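You operate a simulated robot arm through the tools that you are given. There is no shell and no other tool. Be economical: measure what you need, move in short steps, check, and stop when the job is done.

Carry out the task below with a simulated robot arm. There is one attempt and no reset: what you move stays moved.

JOB
Put the juice bottle on the top of the middle boards away on the cabinet end ledge. Put the square key from the top of the middle boards on the shelf of the marking table. Fetch the small sack marked "MIX 40" from the top of the side boards and set it on the top of the middle boards. Put the white bucket from the top of the side boards on the top of the middle boards and the grey bucket on the top of the wooden bench. Put two of the sample cups from the top of the side boards on the top of the wash stand. Do these in any order. Set down upright: juice bottle.

Only the result counts: the job must be done as asked and must still hold three seconds after the hand-in. Knocking over, shifting, dropping, spilling or breaking anything else fails it.

ROBOT AND FRAMES
A 7-joint arm with a four-finger gripper on a trunk, on a base that drives. Base frame: it is fixed to the floor where the robot stands at the start and does not move with it; the origin is under the middle of the robot, x ahead of it, y to its left, z up. Readings come in m, rad, newtons and seconds.
Its first joint turns from -1.204 to 3.002 rad. Places, roughly: bucket [1, 1.25, 0.5]; cabinet end ledge (20x29 cm) [3.52, -1.72, 1.14]; juice bottle [1, 0, 0.75]; sample cup (7x7x7 cm) [1.5, 1.6, 0.5]; shelf of the marking table [-2.4, 1.1, 0.4]; small sack [0.75, 1, 0.5]; square key [1.5, -0.25, 0.75]; top of the middle boards [1.6, -0.2, 0.6]; top of the wash stand [2.1, 3.2, 0.8]; top of the wooden bench [-2.4, -1.4, 0.8]. Payload 3.67 kg.
Tool frame: the origin (TCP) lies between the finger pads and is the grasp point; the fingertips stand 0.028 m ahead of it; z points along the fingers, y is the line along which they close. The gripper opens to 0.112 m. The gripper's body begins 0.073 m behind the TCP.
Orientation is that of the tool frame in the base frame, as a unit quaternion [x, y, z, w]. With the fingers straight down and closing along the base's y, the tool's x points along the base's -x, its y along +y and its z along -z.

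CONTROLS
- The arm moves only by the tool send_rows. Its argument "deltas" is a list of rows, each a list of 7 numbers: the shift along the tool's x, y, z in units of 100 mm (1.0 is 100 mm), then the turn, a rotation vector about the tool's x, y, z in units of 90 degrees (1.0 is 90 degrees), then the gripper command, from -1 (shut) to 1 (fully open), values between in proportion. In form: [[tx, ty, tz, rx, ry, rz, grip], ...]. A call has 1 to 10 rows; each row is the pose to reach, as a shift and turn from the pose commanded when the call began, along the tool's axes at that moment. A call with a number of a shift or a turn outside -1 to 1 is refused whole. Each row takes 0.2 s and may step no farther than 0.05 m and 0.15 rad from the row before; otherwise, or with a gripper value out of range, the whole call is refused. Where a pose cannot be reached the arm comes as near as it can. A force on the tool above 40 N (or 10 N above the force at the start of the call, whichever is more), or a blocked arm, ends the call early, and 0.2 s more pass. The fingers move at their own pace and stop on an object; they squeeze with about 28 N. The grip force told is the motor's: it shows also when the fingers shut on nothing. Time passes only in rows, and 0.2 s behind the last, so rows that repeat a pose let the fingers close. The reply holds the time, the measured pose of the TCP, the force on the tool along the base axes, the opening and the grip force, in the units named above and with some noise, with the torque about the TCP (base axes, N m) and any sound that the robot's microphone picked up.
- Cameras (640 x 400 px; columns grow to the right, rows downward): "scene" is now at [0.1245, 0.0148, 1.3716]; the picture's right is [0.23, -0.97, 0.00], its down [-0.76, -0.18, -0.63] and it looks along [0.61, 0.14, -0.78] (base axes); focal length 214 px, centre (320, 200). "wrist" rides on the gripper at [0.06, -0.018, -0.104] in the tool frame; the picture's right is [0.29, 0.96, 0.00], its down [-0.80, 0.24, -0.55] and it looks along [-0.53, 0.16, 0.83] (tool axes); focal length 234 px, centre (320, 200). There is no depth. A picture from a camera that has moved, and an enlarged one, comes with that camera's place and axes in the base frame and with its lens.
- snapshot(camera): a new picture of that camera. The clock stands still meanwhile.
- slide_trunk(by): slides the trunk up (or, below 0, down) by that many m; the arm and the scene camera ride with it, the base frame stays. It gives what a move gives, with no picture.
- roll_base(legs): drives the robot by 1 to 6 legs, each [ahead, turn to the left] in m and rad, along the robot's own axes; the way and the turn of a leg run together, so that a leg with both is an arc; at most 1.5 m and 3.142 rad a leg. The arm and the cameras ride along, it lands a little off, and it stops where it bumps. It gives what a move gives.
- pan_tilt(pan, tilt): turns the head with the scene camera to pan (to the left, within 1.501 rad either way) and tilt (down, from -0.506 to 1.204), counted from straight ahead of the robot. It gives what a move gives.
- zoom(camera, box): a new picture of the part [left, top, right, bottom] of that camera's present view, enlarged. The clock stands still meanwhile.
- hand_in(): hands the job in; it is judged then, once.

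Go step by step. Nothing tells you exact positions but the pictures and the camera data: compare them with the known pose of the tool, close in by small moves and look again before you grip or let go. The budget is 207 turns and 184 pictures, counting those below and the enlarged ones. Unless the task says otherwise, let go and move clear before handing in.

The tools are called as name(argument=value, ...) on one line, values as JSON. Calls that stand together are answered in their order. send_rows: Moves the arm, as the interface text tells. Its arguments: {"type":"object","properties":{"deltas":{"type":"array","items":{"type":"array","items":{"type":"number"}}}},"required":["deltas"]} The other tools are called the same way: slide_trunk (by) slides the trunk up or down; roll_base (legs) drives the base; pan_tilt (pan, tilt) turns the head that bears the scene camera; snapshot (camera) takes a picture; zoom (camera, box) takes an enlarged picture of a part of a camera's view; hand_in () hands the job in.

At the start:

```text
time_s: 0.0
tcp_pos: [0.5579, 0.3902, 0.9122]
orientation: [0.017, 0.994, 0.015, -0.109]
wrist_force: [-0.1, 0.3, -0.2]
ft_torque: [-0.01, 0.0, 0.01]
grip_width: 0.1118
gripper_force: 0.0
trunk travel left (down, up): [-0.525, 0.315]
robot x, y, heading: [-0.0028, 0.0042, 0.0]
head pan, tilt: [0.229, 0.89]
```

scene: 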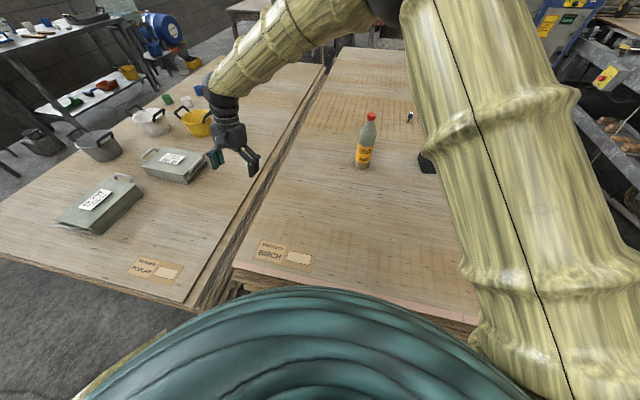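
wrist: 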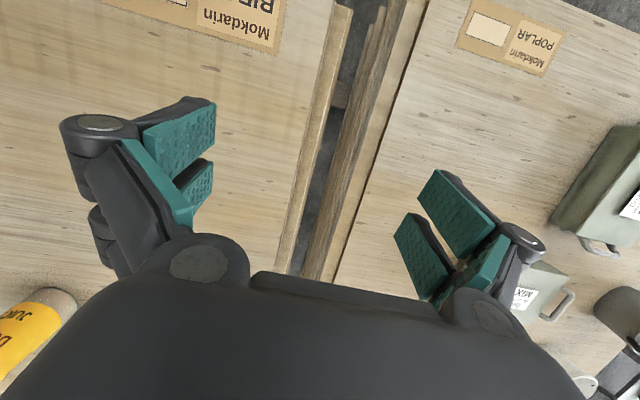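

I see two board stacks, with the bottle ahead on the middle boards, and sacks, buckets and cups on the side boards to the left. First I'll look closer at these.

zoom(camera="scene", box=[50, 70, 290, 220])

zoom(camera="scene", box=[320, 60, 480, 180])

pan_tilt(pan=0.7, tilt=0.6)

snapshot(camera="scene")

pan_tilt(pan=-0.6, tilt=0.4)

snapshot(camera="scene")

```text
2.67 times, centred on (170, 145) of scene
camera zoom: at [0.1245, 0.0148, 1.3716], right [0.23, -0.97, 0.0], down [-0.76, -0.18, -0.63], along [0.61, 0.14, -0.78], focal length 572 px, centre (720, 347)
```

zoom: 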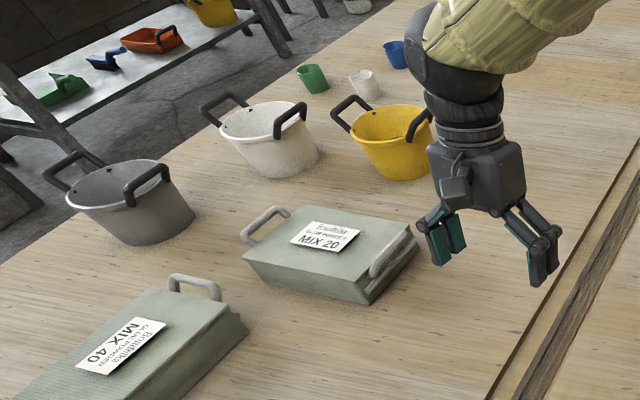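

```text
3.33 times, centred on (400, 120) of scene
camera zoom: at [0.1245, 0.0148, 1.3716], right [0.23, -0.97, 0.0], down [-0.76, -0.18, -0.63], along [0.61, 0.14, -0.78], focal length 715 px, centre (53, 467)
```

zoom: 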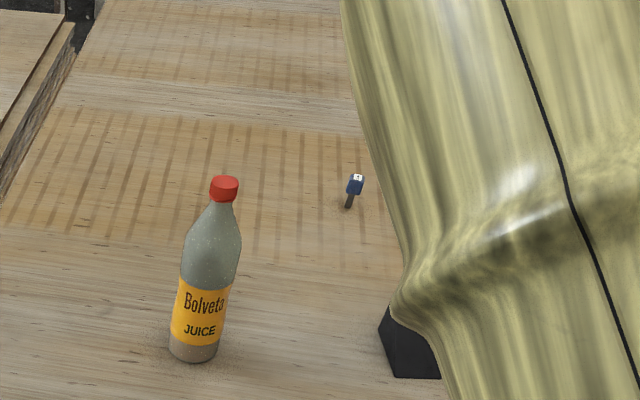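

```text
time_s: 0.9
tcp_pos: [0.5595, 0.3887, 0.9121]
orientation: [0.019, 0.994, 0.015, -0.109]
wrist_force: [0.1, -0.3, -0.6]
ft_torque: [0.0, 0.01, -0.02]
grip_width: 0.1119
gripper_force: 0.1
trunk travel left (down, up): [-0.525, 0.315]
robot x, y, heading: [-0.0038, -0.0001, 0.005]
head pan, tilt: [0.7, 0.6]
```

```text
179 pictures are left
camera scene: at [0.118, 0.0544, 1.3955], right [0.64, -0.77, 0.0], down [-0.43, -0.36, -0.82], along [0.63, 0.53, -0.57], focal length 214 px, centre (320, 200)
```

scene: 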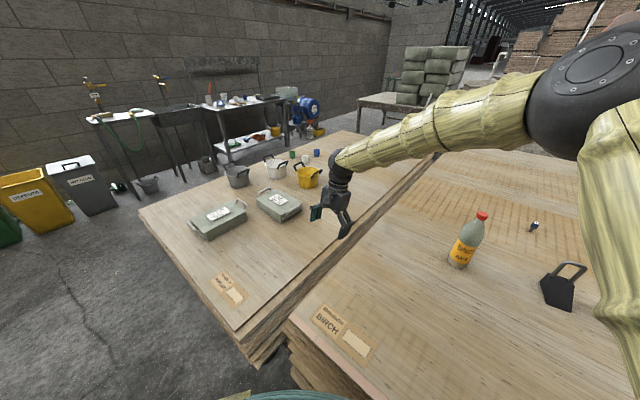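

```text
time_s: 2.4
tcp_pos: [0.5604, 0.3889, 0.9157]
orientation: [0.018, 0.994, 0.017, -0.109]
wrist_force: [-0.7, 0.0, 0.9]
ft_torque: [0.01, 0.0, -0.01]
grip_width: 0.112
gripper_force: 0.1
trunk travel left (down, up): [-0.525, 0.315]
robot x, y, heading: [0.004, -0.0006, -0.002]
head pan, tilt: [-0.6, 0.4]
```

```text
178 pictures are left
camera scene: at [0.1268, -0.0547, 1.4138], right [-0.56, -0.83, 0.0], down [-0.32, 0.22, -0.92], along [0.76, -0.52, -0.39], focal length 214 px, centre (320, 200)
```

scene: 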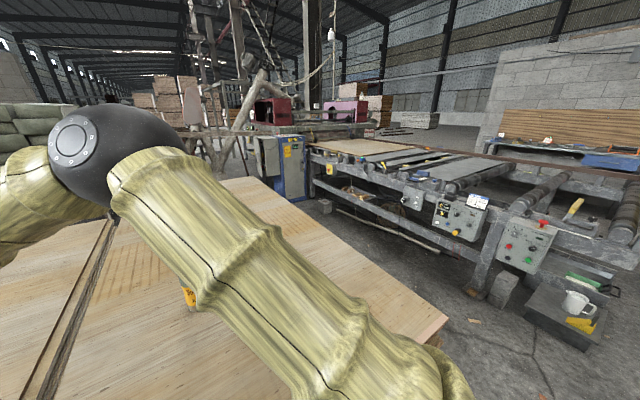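

The layout matches the rough places given. Next I'll look down at the base clearance and to both sides, to plan the driving.

pan_tilt(pan=-1.5, tilt=0.5)

snapshot(camera="scene")

pan_tilt(pan=1.5, tilt=0.5)

snapshot(camera="scene")

pan_tilt(pan=0.0, tilt=1.2)

snapshot(camera="scene")

```text
time_s: 3.6
tcp_pos: [0.5603, 0.3888, 0.9132]
orientation: [0.019, 0.994, 0.017, -0.109]
wrist_force: [-0.6, -0.4, 0.4]
ft_torque: [-0.04, -0.01, -0.03]
grip_width: 0.1117
gripper_force: 0.0
trunk travel left (down, up): [-0.525, 0.315]
robot x, y, heading: [0.0033, 0.004, 0.0]
head pan, tilt: [-1.499, 0.499]
```

```text
177 pictures are left
camera scene: at [0.0569, -0.0932, 1.4047], right [-1.0, -0.07, 0.0], down [-0.03, 0.48, -0.88], along [0.06, -0.88, -0.48], focal length 214 px, centre (320, 200)
```

scene: 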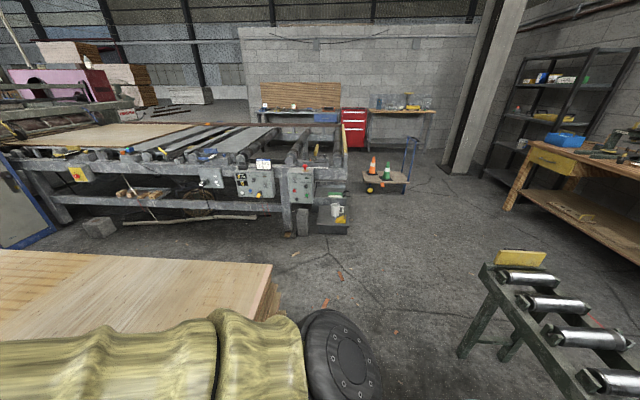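

```text
time_s: 6.2
tcp_pos: [0.5604, 0.3898, 0.914]
orientation: [0.019, 0.994, 0.017, -0.108]
wrist_force: [-0.7, 0.4, -0.8]
ft_torque: [-0.02, 0.0, -0.02]
grip_width: 0.112
gripper_force: 0.1
trunk travel left (down, up): [-0.525, 0.315]
robot x, y, heading: [0.0023, -0.0015, -0.004]
head pan, tilt: [1.499, 0.499]
```

```text
176 pictures are left
camera scene: at [0.0569, 0.0883, 1.4047], right [1.0, -0.07, 0.0], down [-0.03, -0.48, -0.88], along [0.06, 0.88, -0.48], focal length 214 px, centre (320, 200)
```

scene: 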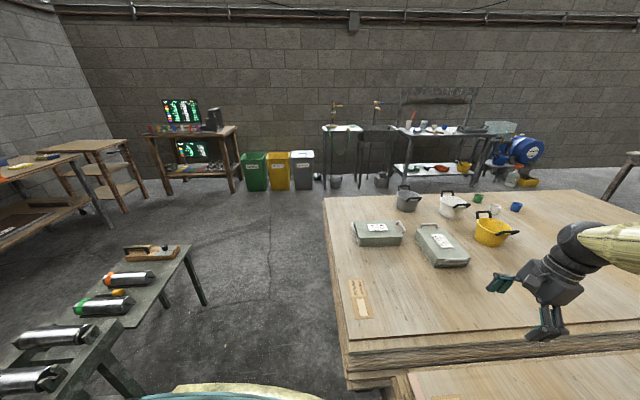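

```text
time_s: 7.8
tcp_pos: [0.5606, 0.3887, 0.913]
orientation: [0.019, 0.994, 0.017, -0.108]
wrist_force: [0.2, 0.6, -0.5]
ft_torque: [-0.01, 0.01, 0.01]
grip_width: 0.1119
gripper_force: 0.0
trunk travel left (down, up): [-0.525, 0.315]
robot x, y, heading: [0.0019, -0.0018, 0.0]
head pan, tilt: [0.0, 1.201]
```

```text
175 pictures are left
camera scene: at [0.1063, -0.0024, 1.351], right [0.0, -1.0, 0.0], down [-0.93, 0.0, -0.36], along [0.36, 0.0, -0.93], focal length 214 px, centre (320, 200)
```

scene: 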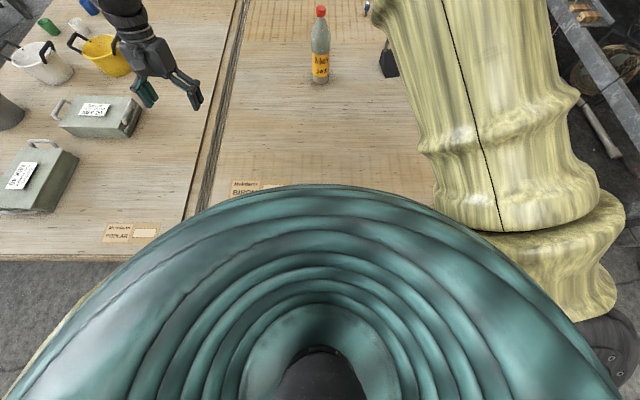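

The bottle stands at about (1.005, -0.005), roughly 8.5 cm wide and 30 cm tall. A roller table behind the robot limits the aisle. I'll tilt the tool forward about 50° and approach the bottle diagonally.

send_rows(deltas=[[0, 0, 0, 0, -0.09, 0, 1], [0, 0, 0, 0, -0.18, 0, 1], [0, 0, 0, 0, -0.27, 0, 1], [0, 0, 0, 0, -0.36, 0, 1], [0, 0, 0, 0, -0.45, 0, 1], [0, 0, 0, 0, -0.54, 0, 1], [0, 0, 0, 0, -0.62, 0, 1], [0, 0, 0, 0, -0.694, 0, 1]])

pan_tilt(pan=0.2, tilt=0.8)

snapshot(camera="scene")

snapshot(camera="wrist")

```text
time_s: 8.6
tcp_pos: [0.5528, 0.3759, 0.8552]
orientation: [0.041, 0.999, 0.021, 0.017]
wrist_force: [-1.0, 0.2, 0.4]
ft_torque: [0.01, 0.02, -0.03]
grip_width: 0.1121
gripper_force: 0.1
trunk travel left (down, up): [-0.525, 0.315]
robot x, y, heading: [0.0001, -0.0002, 0.0]
head pan, tilt: [0.0, 1.201]
stopped in row 4: the arm was blocked; the commanded pose is now the measured one
```

```text
time_s: 9.5
tcp_pos: [0.5528, 0.3764, 0.8564]
orientation: [0.041, 0.999, 0.022, 0.019]
wrist_force: [0.1, -0.4, -0.1]
ft_torque: [-0.02, 0.0, -0.03]
grip_width: 0.1119
gripper_force: 0.1
trunk travel left (down, up): [-0.525, 0.315]
robot x, y, heading: [0.0001, -0.0015, 0.005]
head pan, tilt: [0.201, 0.799]
```

```text
174 pictures are left
camera scene: at [0.1295, 0.0136, 1.3786], right [0.2, -0.98, 0.0], down [-0.7, -0.14, -0.7], along [0.68, 0.14, -0.72], focal length 214 px, centre (320, 200)
```

scene: 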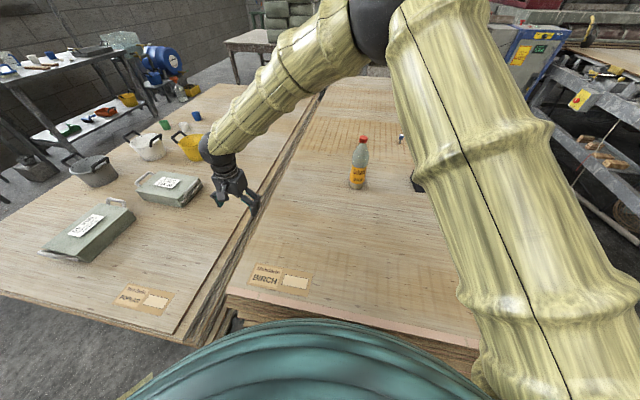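

```text
173 pictures are left
camera wrist: at [0.4869, 0.3602, 0.9568], right [-0.21, 0.98, 0.03], down [0.79, 0.15, 0.59], along [0.57, 0.15, -0.81], focal length 234 px, centre (320, 200)
```

wrist: 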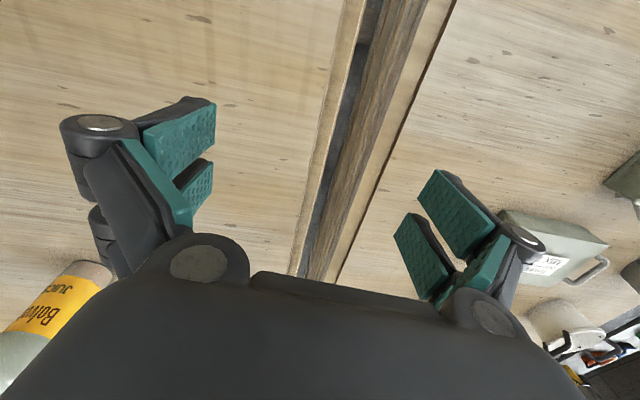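

The arm hit a wrist limit because it is folded. I'll move the TCP forward toward the bottle first, then tilt.

send_rows(deltas=[[-0.3, -0.3, -0.07, 0, 0, 0, 1], [-0.6, -0.6, -0.14, 0, 0, 0, 1], [-0.9, -0.89, -0.2, 0, 0, 0, 1]])

send_rows(deltas=[[-0.3, -0.3, -0.07, 0, 0, 0, 1], [-0.6, -0.6, -0.14, 0, 0, 0, 1], [-0.9, -0.89, -0.2, 0, 0, 0, 1]])

send_rows(deltas=[[-0.3, -0.3, -0.07, 0, 0, 0, 1], [-0.6, -0.6, -0.14, 0, 0, 0, 1], [-0.9, -0.89, -0.2, 0, 0, 0, 1]])

snapshot(camera="scene")

```text
time_s: 10.3
tcp_pos: [0.6399, 0.2729, 0.8696]
orientation: [0.048, 0.998, 0.029, 0.008]
wrist_force: [0.2, -0.9, 0.4]
ft_torque: [0.01, -0.01, 0.0]
grip_width: 0.1123
gripper_force: 0.0
trunk travel left (down, up): [-0.525, 0.315]
robot x, y, heading: [0.0006, -0.0001, -0.001]
head pan, tilt: [0.201, 0.799]
```

```text
time_s: 11.1
tcp_pos: [0.7139, 0.1833, 0.8956]
orientation: [0.036, 0.999, 0.021, 0.019]
wrist_force: [-0.3, -1.1, -0.8]
ft_torque: [0.03, 0.04, 0.01]
grip_width: 0.1118
gripper_force: 0.1
trunk travel left (down, up): [-0.525, 0.315]
robot x, y, heading: [-0.0019, -0.0018, -0.001]
head pan, tilt: [0.201, 0.799]
```

```text
time_s: 11.9
tcp_pos: [0.7974, 0.087, 0.9134]
orientation: [0.038, 0.999, 0.021, 0.018]
wrist_force: [-0.9, -0.2, -0.5]
ft_torque: [0.05, 0.03, 0.04]
grip_width: 0.112
gripper_force: 0.1
trunk travel left (down, up): [-0.525, 0.315]
robot x, y, heading: [-0.0045, -0.0011, -0.0]
head pan, tilt: [0.201, 0.799]
```

```text
172 pictures are left
camera scene: at [0.1302, 0.0123, 1.3786], right [0.2, -0.98, 0.0], down [-0.7, -0.14, -0.7], along [0.68, 0.14, -0.72], focal length 214 px, centre (320, 200)
```

scene: 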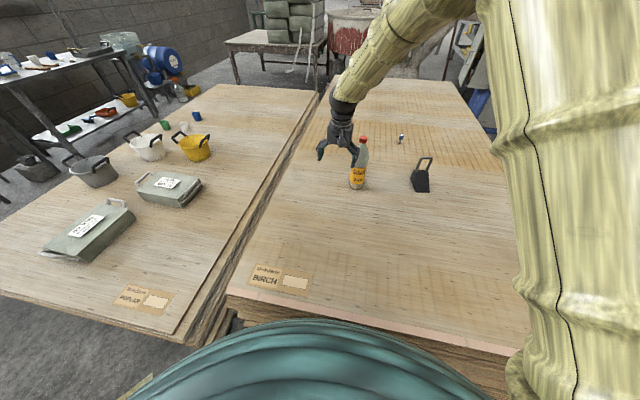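

The arm has unfolded and the case at right is well clear. Now I'll tilt the tool forward by about 50°.

send_rows(deltas=[[0, 0, 0, 0, -0.09, 0, 1], [0, 0, 0, 0, -0.18, 0, 1], [0, 0, 0, 0, -0.27, 0, 1], [0, 0, 0, 0, -0.36, 0, 1], [0, 0, 0, 0, -0.45, 0, 1], [0, 0, 0, 0, -0.54, 0, 1]])

snapshot(camera="wrist")

```text
time_s: 13.5
tcp_pos: [0.7706, 0.0643, 0.891]
orientation: [0.192, 0.911, -0.013, 0.365]
wrist_force: [0.5, -0.3, 0.1]
ft_torque: [0.0, 0.03, -0.03]
grip_width: 0.112
gripper_force: 0.1
trunk travel left (down, up): [-0.525, 0.315]
robot x, y, heading: [-0.0013, -0.0013, 0.002]
head pan, tilt: [0.201, 0.799]
stopped in row 6: the arm was blocked; the commanded pose is now the measured one
```

```text
171 pictures are left
camera wrist: at [0.6555, 0.0853, 0.9258], right [0.15, 0.98, -0.08], down [0.25, 0.04, 0.97], along [0.96, -0.17, -0.24], focal length 234 px, centre (320, 200)
```

wrist: 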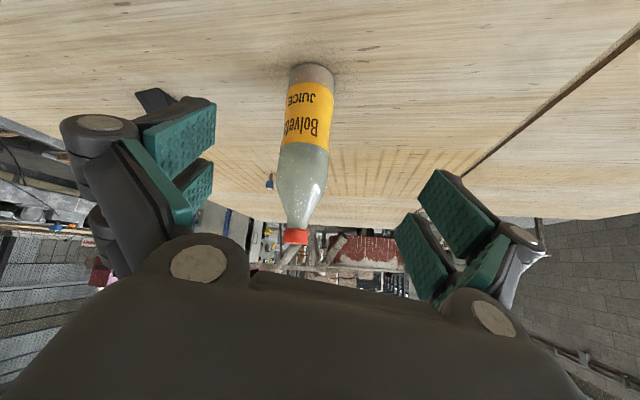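

The bottle is in clear wrist view at about (1.00, -0.012). I'll level the closing line and line up on the approach axis.

send_rows(deltas=[[-0.36, -0.03, 0, 0, 0, -0.055, 1], [-0.72, -0.06, 0, 0, 0, -0.11, 1]])

snapshot(camera="wrist")

```text
time_s: 14.1
tcp_pos: [0.8161, 0.0257, 0.9401]
orientation: [0.124, 0.925, -0.037, 0.358]
wrist_force: [-0.4, 0.3, 0.4]
ft_torque: [0.03, -0.01, -0.03]
grip_width: 0.1118
gripper_force: 0.0
trunk travel left (down, up): [-0.525, 0.315]
robot x, y, heading: [0.0033, 0.0011, 0.008]
head pan, tilt: [0.201, 0.799]
```

```text
170 pictures are left
camera wrist: at [0.7002, 0.0372, 0.9755], right [0.04, 0.98, -0.17], down [0.27, 0.16, 0.95], along [0.96, -0.08, -0.26], focal length 234 px, centre (320, 200)
```

wrist: 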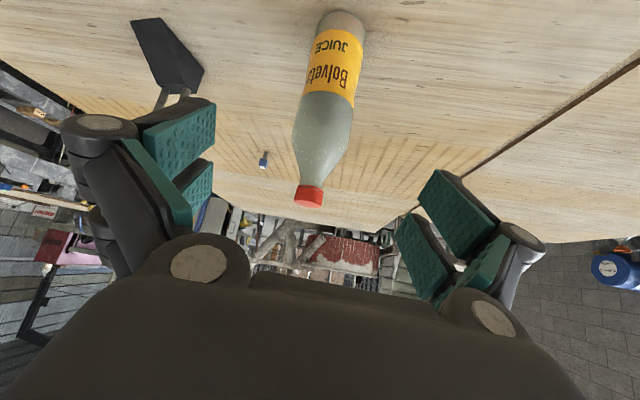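

Aligned: 0.278 m remains along the tool axis with a negligible lateral offset. I'll advance 0.18 m, then look again.

send_rows(deltas=[[0, 0.02, 0.33, 0, 0, 0, 1], [0, 0.03, 0.66, 0, 0, 0, 1], [0, 0.04, 0.98, 0, 0, 0, 1]])

send_rows(deltas=[[0, 0, 0.25, 0, 0, 0, 1], [0, 0.01, 0.5, 0, 0, 0, 1], [0, 0.02, 0.8, 0, 0, 0, 1]])

snapshot(camera="wrist")

snapshot(camera="scene")

```text
time_s: 15.1
tcp_pos: [0.8948, -0.0136, 0.8821]
orientation: [0.154, 0.921, -0.022, 0.356]
wrist_force: [-0.5, 0.1, -0.4]
ft_torque: [0.03, 0.03, 0.03]
grip_width: 0.112
gripper_force: 0.0
trunk travel left (down, up): [-0.525, 0.315]
robot x, y, heading: [-0.001, -0.0014, 0.001]
head pan, tilt: [0.201, 0.799]
stopped in row 3: the arm was blocked; the commanded pose is now the measured one
```

```text
time_s: 15.9
tcp_pos: [0.9511, -0.0344, 0.8187]
orientation: [0.165, 0.921, -0.017, 0.352]
wrist_force: [1.8, -0.7, 0.5]
ft_torque: [0.0, 0.05, 0.01]
grip_width: 0.1122
gripper_force: 0.0
trunk travel left (down, up): [-0.525, 0.315]
robot x, y, heading: [-0.0007, 0.0009, 0.002]
head pan, tilt: [0.201, 0.799]
```

```text
169 pictures are left
camera wrist: at [0.8362, -0.0178, 0.8567], right [0.1, 0.99, -0.11], down [0.28, 0.08, 0.96], along [0.96, -0.13, -0.27], focal length 234 px, centre (320, 200)
```

wrist: 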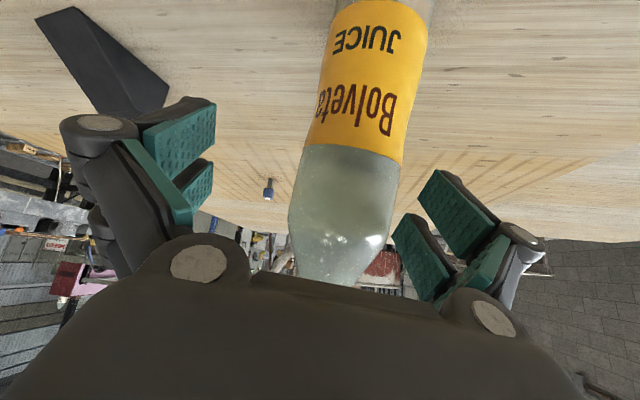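

```text
168 pictures are left
camera scene: at [0.1314, 0.0138, 1.3782], right [0.2, -0.98, 0.0], down [-0.7, -0.14, -0.7], along [0.68, 0.14, -0.72], focal length 214 px, centre (320, 200)
```

scene: 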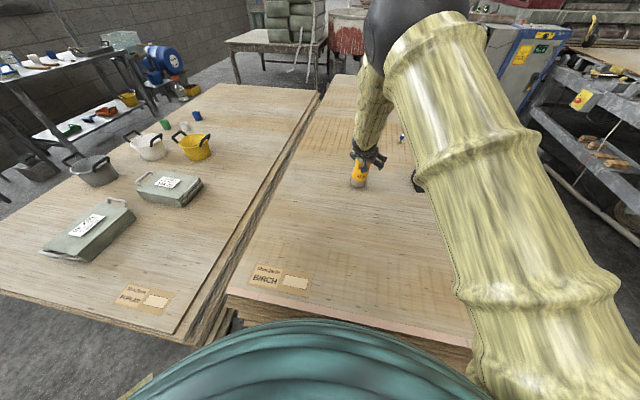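

The bottle sits about 2.5 cm off-centre between the fingers, which are still clear of it. I'll correct sideways, then finish the approach.

send_rows(deltas=[[0.1, 0.14, 0, 0, 0, 0, 1], [0.2, 0.27, 0, 0, 0, 0, 1], [0.2, 0.27, 0, 0, 0, 0, 1]])

snapshot(camera="wrist")

```text
time_s: 16.7
tcp_pos: [0.9425, -0.0004, 0.804]
orientation: [0.161, 0.922, -0.021, 0.351]
wrist_force: [0.2, -0.2, 0.6]
ft_torque: [0.0, 0.02, 0.01]
grip_width: 0.112
gripper_force: 0.0
trunk travel left (down, up): [-0.525, 0.315]
robot x, y, heading: [0.0002, -0.0012, 0.002]
head pan, tilt: [0.201, 0.799]
```

```text
167 pictures are left
camera wrist: at [0.8279, 0.0161, 0.8414], right [0.1, 0.99, -0.12], down [0.28, 0.09, 0.96], along [0.96, -0.12, -0.27], focal length 234 px, centre (320, 200)
```

wrist: 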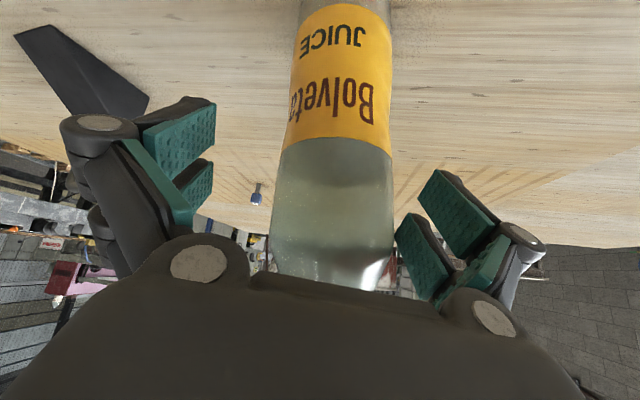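

A further 1.4 cm correction sideways, then forward 8 cm onto the bottle.

send_rows(deltas=[[0, 0.14, 0, 0, 0, 0, 1], [0, 0.14, 0.3, 0, 0, 0, 1], [0, 0.14, 0.5, 0, 0, 0, 1]])

snapshot(camera="wrist")

```text
time_s: 17.5
tcp_pos: [0.9766, 0.0165, 0.7766]
orientation: [0.15, 0.921, -0.021, 0.358]
wrist_force: [-1.7, -0.8, 0.7]
ft_torque: [0.05, 0.02, 0.05]
grip_width: 0.112
gripper_force: 0.1
trunk travel left (down, up): [-0.525, 0.315]
robot x, y, heading: [0.0004, -0.001, 0.001]
head pan, tilt: [0.201, 0.799]
```

```text
166 pictures are left
camera wrist: at [0.8612, 0.0322, 0.8134], right [0.08, 0.99, -0.13], down [0.27, 0.1, 0.96], along [0.96, -0.11, -0.26], focal length 234 px, centre (320, 200)
```

wrist: 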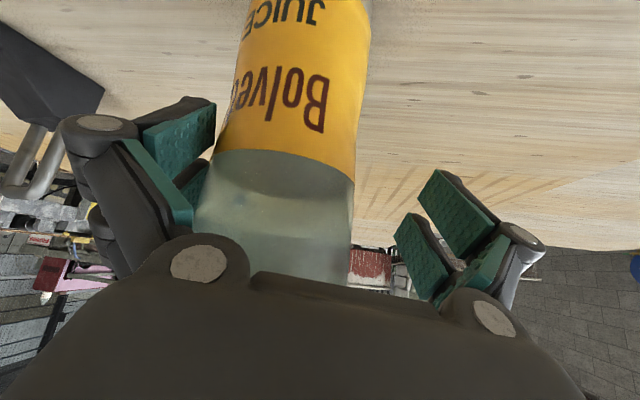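

The bottle is now about 2 cm to the left of centre. I'll move back that way, away from contact, and recheck.

send_rows(deltas=[[0, -0.11, 0, 0, 0, 0, 1], [0, -0.21, 0, 0, 0, 0, 1], [0, -0.21, 0.05, 0, 0, 0, 1]])

snapshot(camera="wrist")

```text
time_s: 18.3
tcp_pos: [0.9749, -0.0058, 0.7706]
orientation: [0.15, 0.922, -0.021, 0.357]
wrist_force: [0.0, -0.4, 0.3]
ft_torque: [0.03, -0.02, -0.02]
grip_width: 0.1119
gripper_force: 0.0
trunk travel left (down, up): [-0.525, 0.315]
robot x, y, heading: [-0.002, 0.0007, 0.001]
head pan, tilt: [0.201, 0.799]
```

```text
165 pictures are left
camera wrist: at [0.8589, 0.0095, 0.8063], right [0.08, 0.99, -0.13], down [0.27, 0.1, 0.96], along [0.96, -0.11, -0.26], focal length 234 px, centre (320, 200)
```

wrist: 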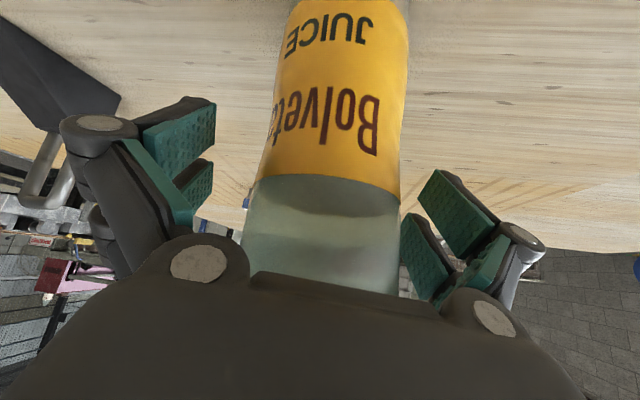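

Well centred now. I'll advance the last 3 cm and close.

send_rows(deltas=[[0, 0.05, 0.15, 0, 0, 0, 1], [0, 0.05, 0.32, 0, 0, 0, 1], [0, 0.05, 0.32, 0, 0, 0, 0.3], [0, 0.05, 0.32, 0, 0, 0, -1], [0, 0.05, 0.32, 0, 0, 0, -1], [0, 0.05, 0.32, 0, 0, 0, -1]])

snapshot(camera="wrist")

```text
time_s: 18.8
tcp_pos: [0.9935, -0.0031, 0.7684]
orientation: [0.153, 0.918, -0.02, 0.364]
wrist_force: [-6.7, 1.0, 27.3]
ft_torque: [0.06, 0.46, -0.05]
grip_width: 0.1117
gripper_force: 0.0
trunk travel left (down, up): [-0.525, 0.315]
robot x, y, heading: [-0.0032, -0.0015, 0.004]
head pan, tilt: [0.201, 0.799]
stopped in row 2: the force on the tool passed its limit at 47 N (the readings are from after the stop); the commanded pose is now the measured one
```

```text
164 pictures are left
camera wrist: at [0.8785, 0.0119, 0.8018], right [0.08, 0.99, -0.12], down [0.25, 0.1, 0.96], along [0.96, -0.11, -0.24], focal length 234 px, centre (320, 200)
```

wrist: 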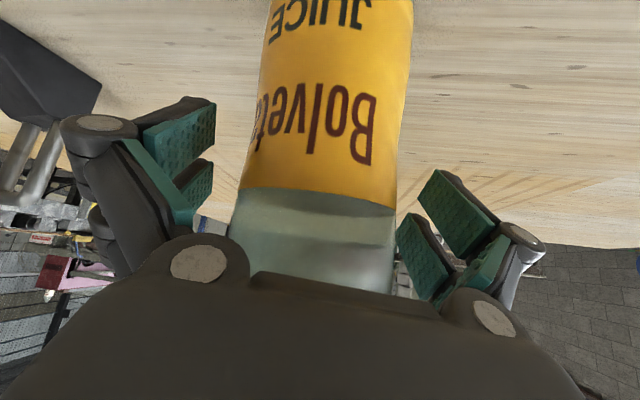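

The palm touched the bottle's shoulder, so it must be just about at grasp depth. I'll ease back slightly and close.

send_rows(deltas=[[0.06, 0.0, -0.06, 0, 0, 0, 1], [0.12, 0.0, -0.04, 0, 0, 0, 1], [0.12, 0, -0.04, 0, 0, 0, 0.4], [0.12, 0, -0.04, 0, 0, 0, 0], [0.12, 0, -0.04, 0, 0, 0, -1], [0.12, 0, -0.04, 0, 0, 0, -1], [0.12, 0, -0.04, 0, 0, 0, -1]])

snapshot(camera="wrist")

```text
time_s: 20.4
tcp_pos: [0.9822, 0.0009, 0.7545]
orientation: [0.152, 0.92, -0.021, 0.361]
wrist_force: [0.5, 0.9, -2.8]
ft_torque: [-0.01, 0.01, -0.02]
grip_width: 0.0703
gripper_force: 28.1
trunk travel left (down, up): [-0.525, 0.315]
robot x, y, heading: [0.0003, -0.0012, 0.002]
head pan, tilt: [0.201, 0.799]
```

```text
163 pictures are left
camera wrist: at [0.8667, 0.0157, 0.7907], right [0.08, 0.99, -0.13], down [0.26, 0.1, 0.96], along [0.96, -0.11, -0.25], focal length 234 px, centre (320, 200)
```

wrist: 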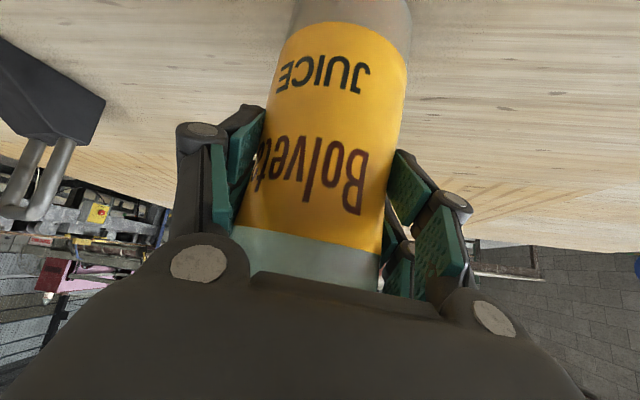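

Gripped at 7.0 cm with the bottle upright and the TCP 15.5 cm above its base. I'll lift it with the trunk.

slide_trunk(by=0.15)

snapshot(camera="scene")

```text
time_s: 22.1
tcp_pos: [0.984, -0.0001, 0.9051]
orientation: [0.152, 0.92, -0.02, 0.36]
wrist_force: [-0.1, -0.7, -3.0]
ft_torque: [0.01, 0.05, -0.01]
grip_width: 0.0703
gripper_force: 27.8
trunk travel left (down, up): [-0.675, 0.165]
robot x, y, heading: [-0.0016, 0.0024, -0.002]
head pan, tilt: [0.201, 0.799]
```

```text
162 pictures are left
camera scene: at [0.1298, 0.0136, 1.5286], right [0.2, -0.98, 0.0], down [-0.7, -0.14, -0.7], along [0.68, 0.14, -0.72], focal length 214 px, centre (320, 200)
```

scene: 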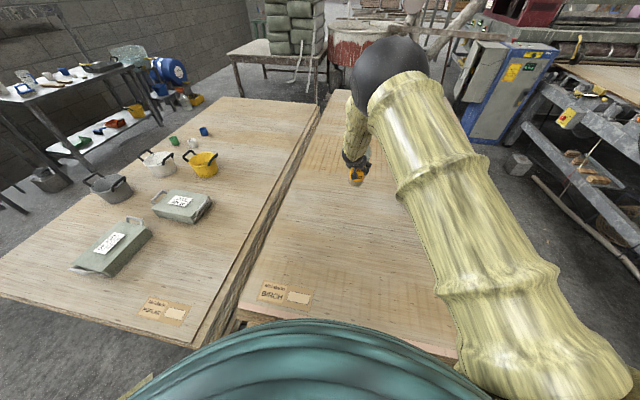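

The bottle is up and light. Now I'll inspect the cabinet and the aisle to it.

pan_tilt(pan=-0.45, tilt=0.35)

snapshot(camera="scene")

zoom(camera="scene", box=[220, 100, 420, 225])

```text
time_s: 23.2
tcp_pos: [0.9835, 0.0015, 0.9061]
orientation: [0.152, 0.92, -0.021, 0.361]
wrist_force: [0.0, 0.1, -2.7]
ft_torque: [0.0, 0.05, 0.01]
grip_width: 0.0706
gripper_force: 28.0
trunk travel left (down, up): [-0.675, 0.165]
robot x, y, heading: [0.0002, 0.0015, -0.001]
head pan, tilt: [-0.45, 0.351]
```

```text
161 pictures are left
camera scene: at [0.1345, -0.0428, 1.5682], right [-0.43, -0.9, 0.0], down [-0.31, 0.15, -0.94], along [0.85, -0.41, -0.34], focal length 214 px, centre (320, 200)
```

scene: 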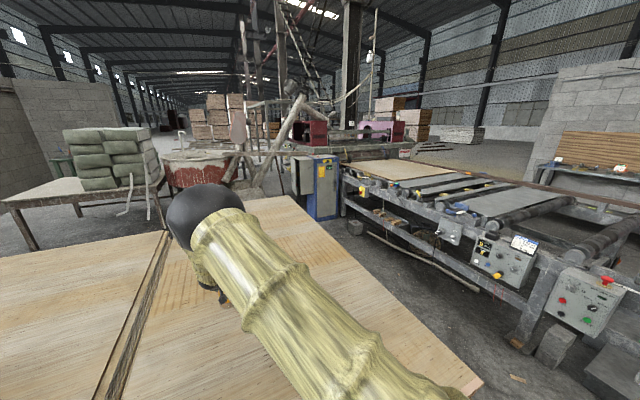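

```text
3.20 times, centred on (320, 162) of scene
camera zoom: at [0.1345, -0.0428, 1.5682], right [-0.43, -0.9, 0.0], down [-0.31, 0.15, -0.94], along [0.85, -0.41, -0.34], focal length 686 px, centre (320, 320)
```

zoom: 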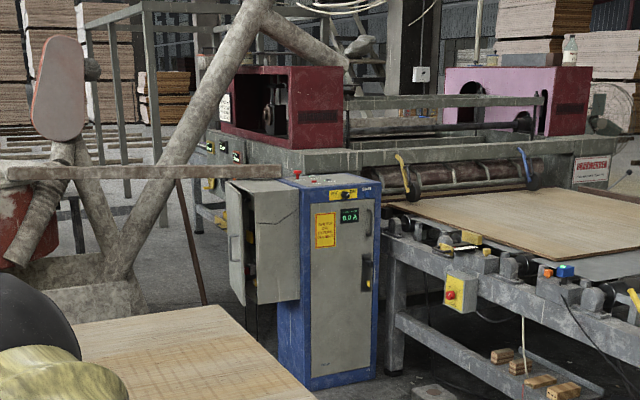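

The grey-blue cabinet beside the press is the target; I'll inspect its ledge up close. First I'll raise the trunk fully, pull the arm in a bit and turn right into the aisle.

slide_trunk(by=0.16)

send_rows(deltas=[[0.31, -0.13, -0.29, 0, 0, 0, -1], [0.62, -0.26, -0.59, 0, 0, 0, -1]])

send_rows(deltas=[[0.31, -0.13, -0.29, 0, 0, 0, -1], [0.62, -0.26, -0.59, 0, 0, 0, -1]])

snapshot(camera="wrist")

```text
time_s: 25.0
tcp_pos: [0.9821, -0.0004, 1.066]
orientation: [0.152, 0.92, -0.021, 0.361]
wrist_force: [-0.9, 1.0, -2.8]
ft_torque: [-0.01, 0.01, -0.04]
grip_width: 0.0704
gripper_force: 27.9
trunk travel left (down, up): [-0.835, 0.005]
robot x, y, heading: [0.0026, -0.0011, 0.001]
head pan, tilt: [-0.45, 0.351]
```

```text
time_s: 25.6
tcp_pos: [0.8918, -0.0019, 1.0685]
orientation: [0.153, 0.92, -0.02, 0.361]
wrist_force: [-0.1, -0.2, -3.6]
ft_torque: [0.02, 0.04, 0.01]
grip_width: 0.0702
gripper_force: 27.6
trunk travel left (down, up): [-0.835, 0.005]
robot x, y, heading: [0.001, 0.0, 0.001]
head pan, tilt: [-0.45, 0.351]
```

```text
time_s: 26.2
tcp_pos: [0.8031, -0.0011, 1.0689]
orientation: [0.152, 0.92, -0.02, 0.361]
wrist_force: [-1.5, -0.5, -3.0]
ft_torque: [0.02, 0.03, 0.01]
grip_width: 0.0704
gripper_force: 27.5
trunk travel left (down, up): [-0.835, 0.005]
robot x, y, heading: [-0.0032, 0.0007, 0.005]
head pan, tilt: [-0.45, 0.351]
```

```text
159 pictures are left
camera wrist: at [0.6861, 0.0135, 1.1034], right [0.08, 0.99, -0.12], down [0.26, 0.1, 0.96], along [0.96, -0.11, -0.25], focal length 234 px, centre (320, 200)
```

wrist: 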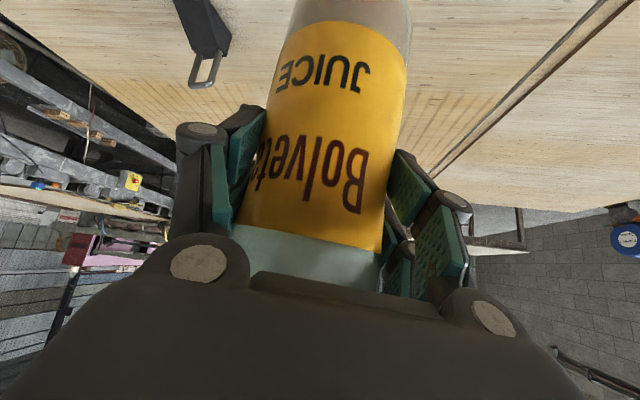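

The bottle is held steady and high. I'll turn right in place.

roll_base(legs=[[0, -0.8], [0, -0.77]])

pan_tilt(pan=0.3, tilt=0.9)

snapshot(camera="scene")

pan_tilt(pan=-1.1, tilt=0.4)

snapshot(camera="scene")

```text
time_s: 30.8
tcp_pos: [-0.0256, -0.8018, 1.0692]
orientation: [0.765, 0.532, -0.274, 0.237]
wrist_force: [-0.4, 0.7, -2.7]
ft_torque: [0.0, -0.04, 0.05]
grip_width: 0.0702
gripper_force: 27.9
trunk travel left (down, up): [-0.835, 0.005]
robot x, y, heading: [-0.0008, -0.0003, -1.602]
head pan, tilt: [-0.45, 0.351]
```

```text
time_s: 31.9
tcp_pos: [-0.0257, -0.8015, 1.0682]
orientation: [0.766, 0.531, -0.274, 0.236]
wrist_force: [0.2, 0.5, -3.2]
ft_torque: [-0.01, 0.01, 0.01]
grip_width: 0.0703
gripper_force: 28.4
trunk travel left (down, up): [-0.835, 0.005]
robot x, y, heading: [-0.0, 0.0019, -1.6]
head pan, tilt: [0.3, 0.901]
```

```text
158 pictures are left
camera scene: at [0.0182, -0.1259, 1.6808], right [-0.96, -0.27, 0.0], down [-0.21, 0.76, -0.62], along [0.17, -0.6, -0.78], focal length 214 px, centre (320, 200)
```

scene: 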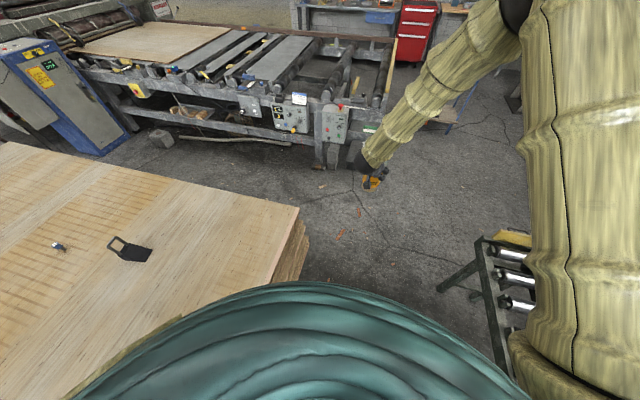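

```text
time_s: 33.4
tcp_pos: [-0.025, -0.8014, 1.067]
orientation: [0.766, 0.532, -0.274, 0.236]
wrist_force: [0.3, -0.6, -2.8]
ft_torque: [0.01, -0.01, 0.02]
grip_width: 0.07
gripper_force: 28.5
trunk travel left (down, up): [-0.835, 0.005]
robot x, y, heading: [-0.0007, -0.002, -1.602]
head pan, tilt: [-1.1, 0.4]
```

```text
157 pictures are left
camera scene: at [-0.0855, -0.0929, 1.7237], right [-0.43, 0.9, 0.0], down [0.35, 0.17, -0.92], along [-0.83, -0.39, -0.39], focal length 214 px, centre (320, 200)
```

scene: 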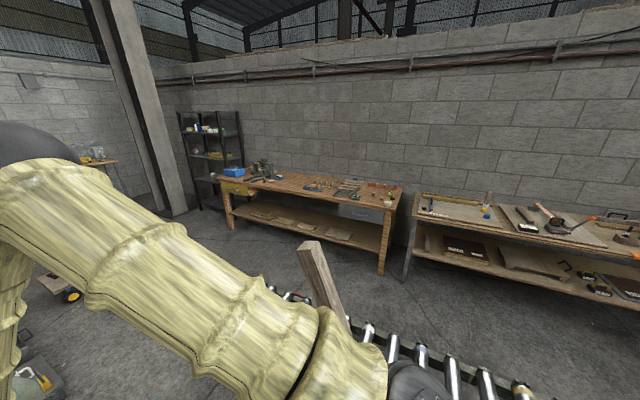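

Clear way ahead down the aisle; the bench and marking table are visible behind. I'll drive to y ≈ -1.33 and turn left to face +x.

roll_base(legs=[[1.33, 0]])

roll_base(legs=[[0, 0.8], [0, 0.8]])

pan_tilt(pan=-0.1, tilt=0.55)

snapshot(camera="scene")

```text
time_s: 40.2
tcp_pos: [-0.0981, -2.1595, 1.0689]
orientation: [0.773, 0.522, -0.276, 0.232]
wrist_force: [-0.3, -0.4, -3.6]
ft_torque: [0.04, 0.0, -0.02]
grip_width: 0.0703
gripper_force: 28.0
trunk travel left (down, up): [-0.835, 0.005]
robot x, y, heading: [-0.0548, -1.359, -1.621]
head pan, tilt: [-1.1, 0.4]
```

```text
time_s: 44.8
tcp_pos: [0.7464, -1.4007, 1.0675]
orientation: [0.176, 0.916, -0.031, 0.36]
wrist_force: [-0.7, 0.8, -2.7]
ft_torque: [-0.02, 0.01, -0.01]
grip_width: 0.0703
gripper_force: 27.9
trunk travel left (down, up): [-0.835, 0.005]
robot x, y, heading: [-0.0549, -1.3596, -0.05]
head pan, tilt: [-1.1, 0.4]
```

```text
time_s: 46.0
tcp_pos: [0.7464, -1.4018, 1.0673]
orientation: [0.176, 0.916, -0.03, 0.36]
wrist_force: [-0.5, -0.2, -2.9]
ft_torque: [0.02, 0.03, 0.03]
grip_width: 0.0703
gripper_force: 27.7
trunk travel left (down, up): [-0.835, 0.005]
robot x, y, heading: [-0.055, -1.3607, -0.048]
head pan, tilt: [-0.099, 0.55]
```

```text
156 pictures are left
camera scene: at [0.0847, -1.3775, 1.7101], right [-0.15, -0.99, 0.0], down [-0.52, 0.08, -0.85], along [0.84, -0.13, -0.52], focal length 214 px, centre (320, 200)
```

scene: 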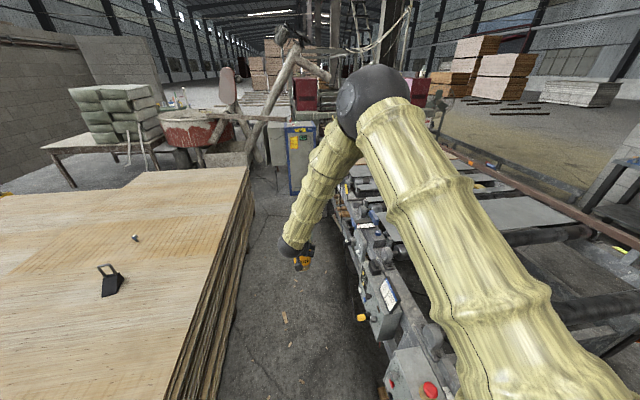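

The corridor is clear, but control panels protrude on the right. I'll bear slightly left to keep y ≈ -1.28 and advance.

roll_base(legs=[[0, 0.13], [0.9, 0]])

pan_tilt(pan=-0.3, tilt=0.6)

snapshot(camera="scene")

```text
time_s: 51.3
tcp_pos: [1.637, -1.1995, 1.068]
orientation: [0.107, 0.926, -0.004, 0.362]
wrist_force: [0.0, 0.6, -2.2]
ft_torque: [-0.01, 0.04, 0.01]
grip_width: 0.0704
gripper_force: 28.2
trunk travel left (down, up): [-0.835, 0.005]
robot x, y, heading: [0.839, -1.2752, 0.103]
head pan, tilt: [-0.099, 0.55]
```

```text
time_s: 52.1
tcp_pos: [1.6366, -1.1985, 1.0681]
orientation: [0.106, 0.926, -0.004, 0.362]
wrist_force: [0.2, 0.9, -1.9]
ft_torque: [0.06, 0.03, 0.01]
grip_width: 0.0699
gripper_force: 27.7
trunk travel left (down, up): [-0.835, 0.005]
robot x, y, heading: [0.8374, -1.2801, 0.103]
head pan, tilt: [-0.3, 0.6]
```

```text
155 pictures are left
camera scene: at [0.9757, -1.2936, 1.7056], right [-0.2, -0.98, 0.0], down [-0.55, 0.11, -0.82], along [0.81, -0.16, -0.57], focal length 214 px, centre (320, 200)
```

scene: 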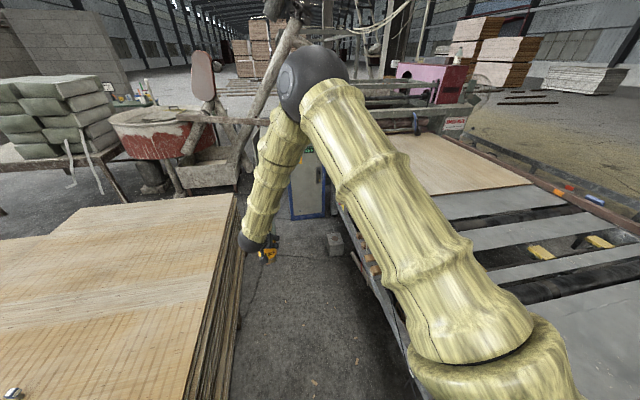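

Turn straight and drive 1.1 m more, then study the cabinet with the arm out of the way.

roll_base(legs=[[0, -0.13], [1.1, 0]])

pan_tilt(pan=-0.1, tilt=0.5)

snapshot(camera="scene")

pan_tilt(pan=-0.5, tilt=0.5)

snapshot(camera="scene")

snapshot(camera="wrist")

```text
time_s: 58.3
tcp_pos: [2.7348, -1.3188, 1.0683]
orientation: [0.161, 0.918, -0.025, 0.36]
wrist_force: [0.0, 0.4, -3.0]
ft_torque: [0.0, 0.07, 0.03]
grip_width: 0.07
gripper_force: 28.0
trunk travel left (down, up): [-0.835, 0.005]
robot x, y, heading: [1.929, -1.3031, -0.015]
head pan, tilt: [-0.3, 0.6]
```

```text
time_s: 59.0
tcp_pos: [2.734, -1.3191, 1.0683]
orientation: [0.161, 0.918, -0.024, 0.361]
wrist_force: [0.2, 0.0, -2.9]
ft_torque: [0.04, 0.0, 0.02]
grip_width: 0.0701
gripper_force: 28.3
trunk travel left (down, up): [-0.835, 0.005]
robot x, y, heading: [1.9353, -1.3024, -0.019]
head pan, tilt: [-0.099, 0.499]
```

```text
154 pictures are left
camera scene: at [2.0738, -1.3177, 1.7146], right [-0.12, -0.99, 0.0], down [-0.48, 0.06, -0.88], along [0.87, -0.1, -0.48], focal length 214 px, centre (320, 200)
```

scene: 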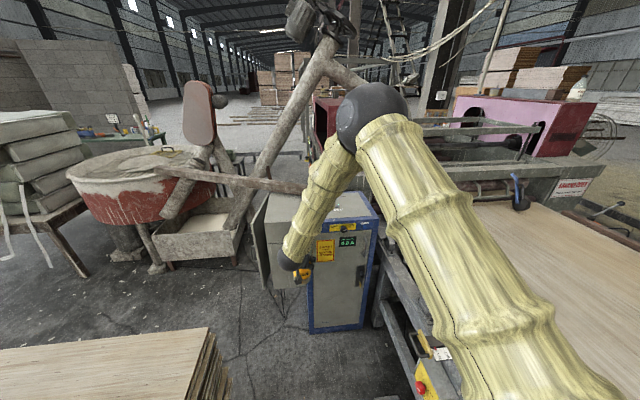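

```text
time_s: 59.9
tcp_pos: [2.7345, -1.32, 1.0682]
orientation: [0.16, 0.919, -0.024, 0.36]
wrist_force: [0.0, 0.1, -2.6]
ft_torque: [0.02, 0.03, -0.03]
grip_width: 0.0703
gripper_force: 28.1
trunk travel left (down, up): [-0.835, 0.005]
robot x, y, heading: [1.9322, -1.3036, -0.018]
head pan, tilt: [-0.499, 0.499]
```

```text
153 pictures are left
camera scene: at [2.0627, -1.3518, 1.7146], right [-0.49, -0.87, 0.0], down [-0.42, 0.24, -0.88], along [0.76, -0.43, -0.48], focal length 214 px, centre (320, 200)
```

scene: 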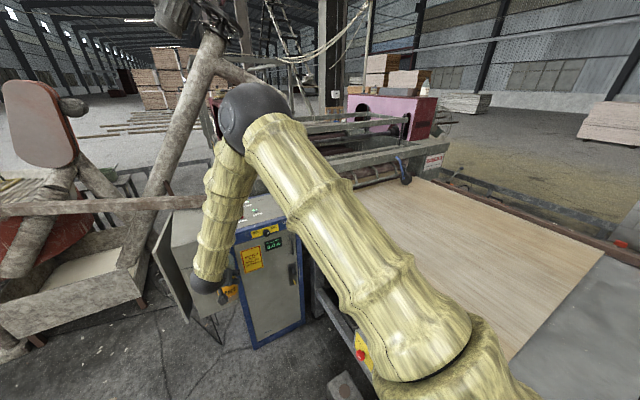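

```text
152 pictures are left
camera wrist: at [2.6193, -1.3019, 1.103], right [0.1, 0.99, -0.13], down [0.26, 0.1, 0.96], along [0.96, -0.13, -0.25], focal length 234 px, centre (320, 200)
```

wrist: 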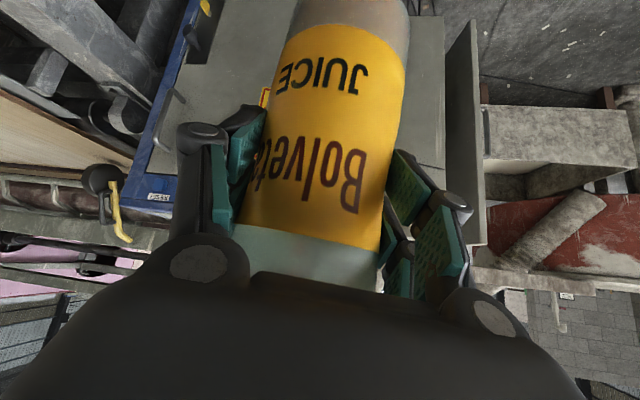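

The elbow hides the cabinet's top. I'll turn the base right a bit and look left past the arm.

roll_base(legs=[[0, -0.6]])

pan_tilt(pan=0.45, tilt=0.4)

snapshot(camera="scene")

zoom(camera="scene", box=[220, 100, 460, 250])

```text
time_s: 61.9
tcp_pos: [2.583, -1.7733, 1.0682]
orientation: [0.428, 0.828, -0.131, 0.337]
wrist_force: [0.1, -0.1, -3.3]
ft_torque: [0.01, 0.03, 0.03]
grip_width: 0.07
gripper_force: 27.9
trunk travel left (down, up): [-0.835, 0.005]
robot x, y, heading: [1.9334, -1.3036, -0.621]
head pan, tilt: [-0.499, 0.499]
```

```text
time_s: 63.2
tcp_pos: [2.5832, -1.7729, 1.0684]
orientation: [0.427, 0.829, -0.131, 0.337]
wrist_force: [0.3, -0.5, -3.7]
ft_torque: [0.01, 0.01, 0.03]
grip_width: 0.0701
gripper_force: 28.1
trunk travel left (down, up): [-0.835, 0.005]
robot x, y, heading: [1.9325, -1.3024, -0.618]
head pan, tilt: [0.45, 0.4]
```

```text
151 pictures are left
camera scene: at [2.0651, -1.3518, 1.7238], right [-0.17, -0.98, 0.0], down [-0.38, 0.07, -0.92], along [0.91, -0.16, -0.39], focal length 214 px, centre (320, 200)
```

scene: 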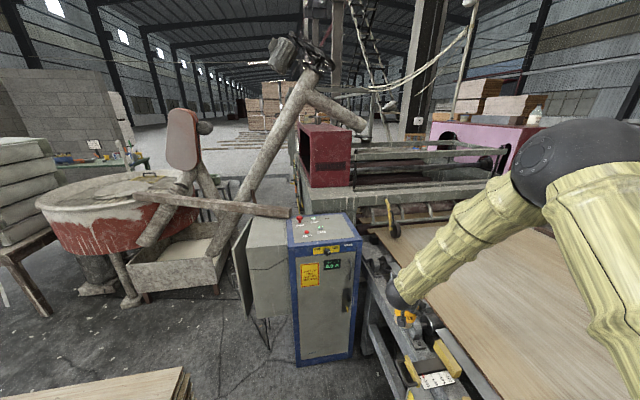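

```text
2.67 times, centred on (340, 175) of scene
camera zoom: at [2.0651, -1.3518, 1.7238], right [-0.17, -0.98, 0.0], down [-0.38, 0.07, -0.92], along [0.91, -0.16, -0.39], focal length 572 px, centre (267, 267)
```

zoom: 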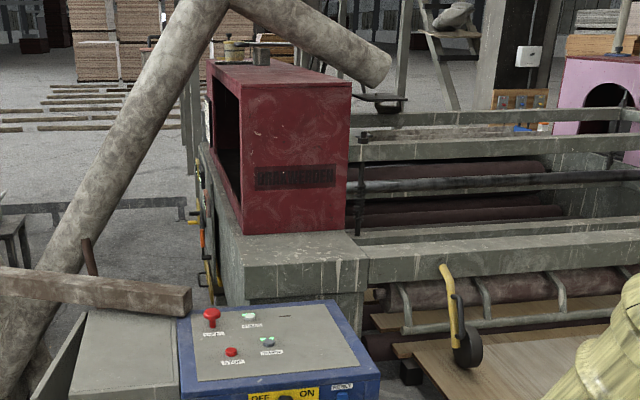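

The ledge is the flat green-grey shelf in front of the red cabinet, about x 3.43–3.66, y -1.54…-1.85, behind the control cabinet. I'll raise the bottle well above the control cabinet before getting closer.

send_rows(deltas=[[-0.33, 0.036, -0.37, 0, 0, 0, -1], [-0.67, 0.073, -0.74, 0, 0, 0, -1]])

send_rows(deltas=[[-0.33, 0.036, -0.37, 0, 0, 0, -1], [-0.67, 0.073, -0.74, 0, 0, 0, -1]])

send_rows(deltas=[[-0.33, 0.036, -0.37, 0, 0, 0, -1], [-0.67, 0.073, -0.74, 0, 0, 0, -1]])

send_rows(deltas=[[-0.33, 0.036, -0.37, 0, 0, 0, -1], [-0.67, 0.073, -0.74, 0, 0, 0, -1]])

snapshot(camera="scene")

```text
refused: row 2 steps farther than a row can; nothing moved
```

```text
refused: row 2 steps farther than a row can; nothing moved
```

```text
refused: row 2 steps farther than a row can; nothing moved
```

```text
refused: row 2 steps farther than a row can; nothing moved
```

```text
149 pictures are left
camera scene: at [2.0651, -1.3518, 1.7238], right [-0.17, -0.98, 0.0], down [-0.38, 0.07, -0.92], along [0.91, -0.16, -0.39], focal length 214 px, centre (320, 200)
```

scene: 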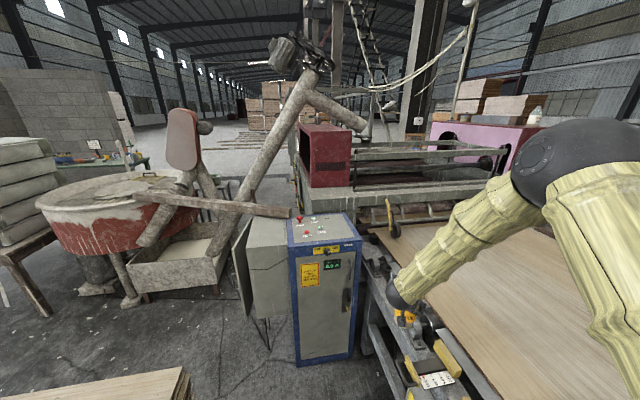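

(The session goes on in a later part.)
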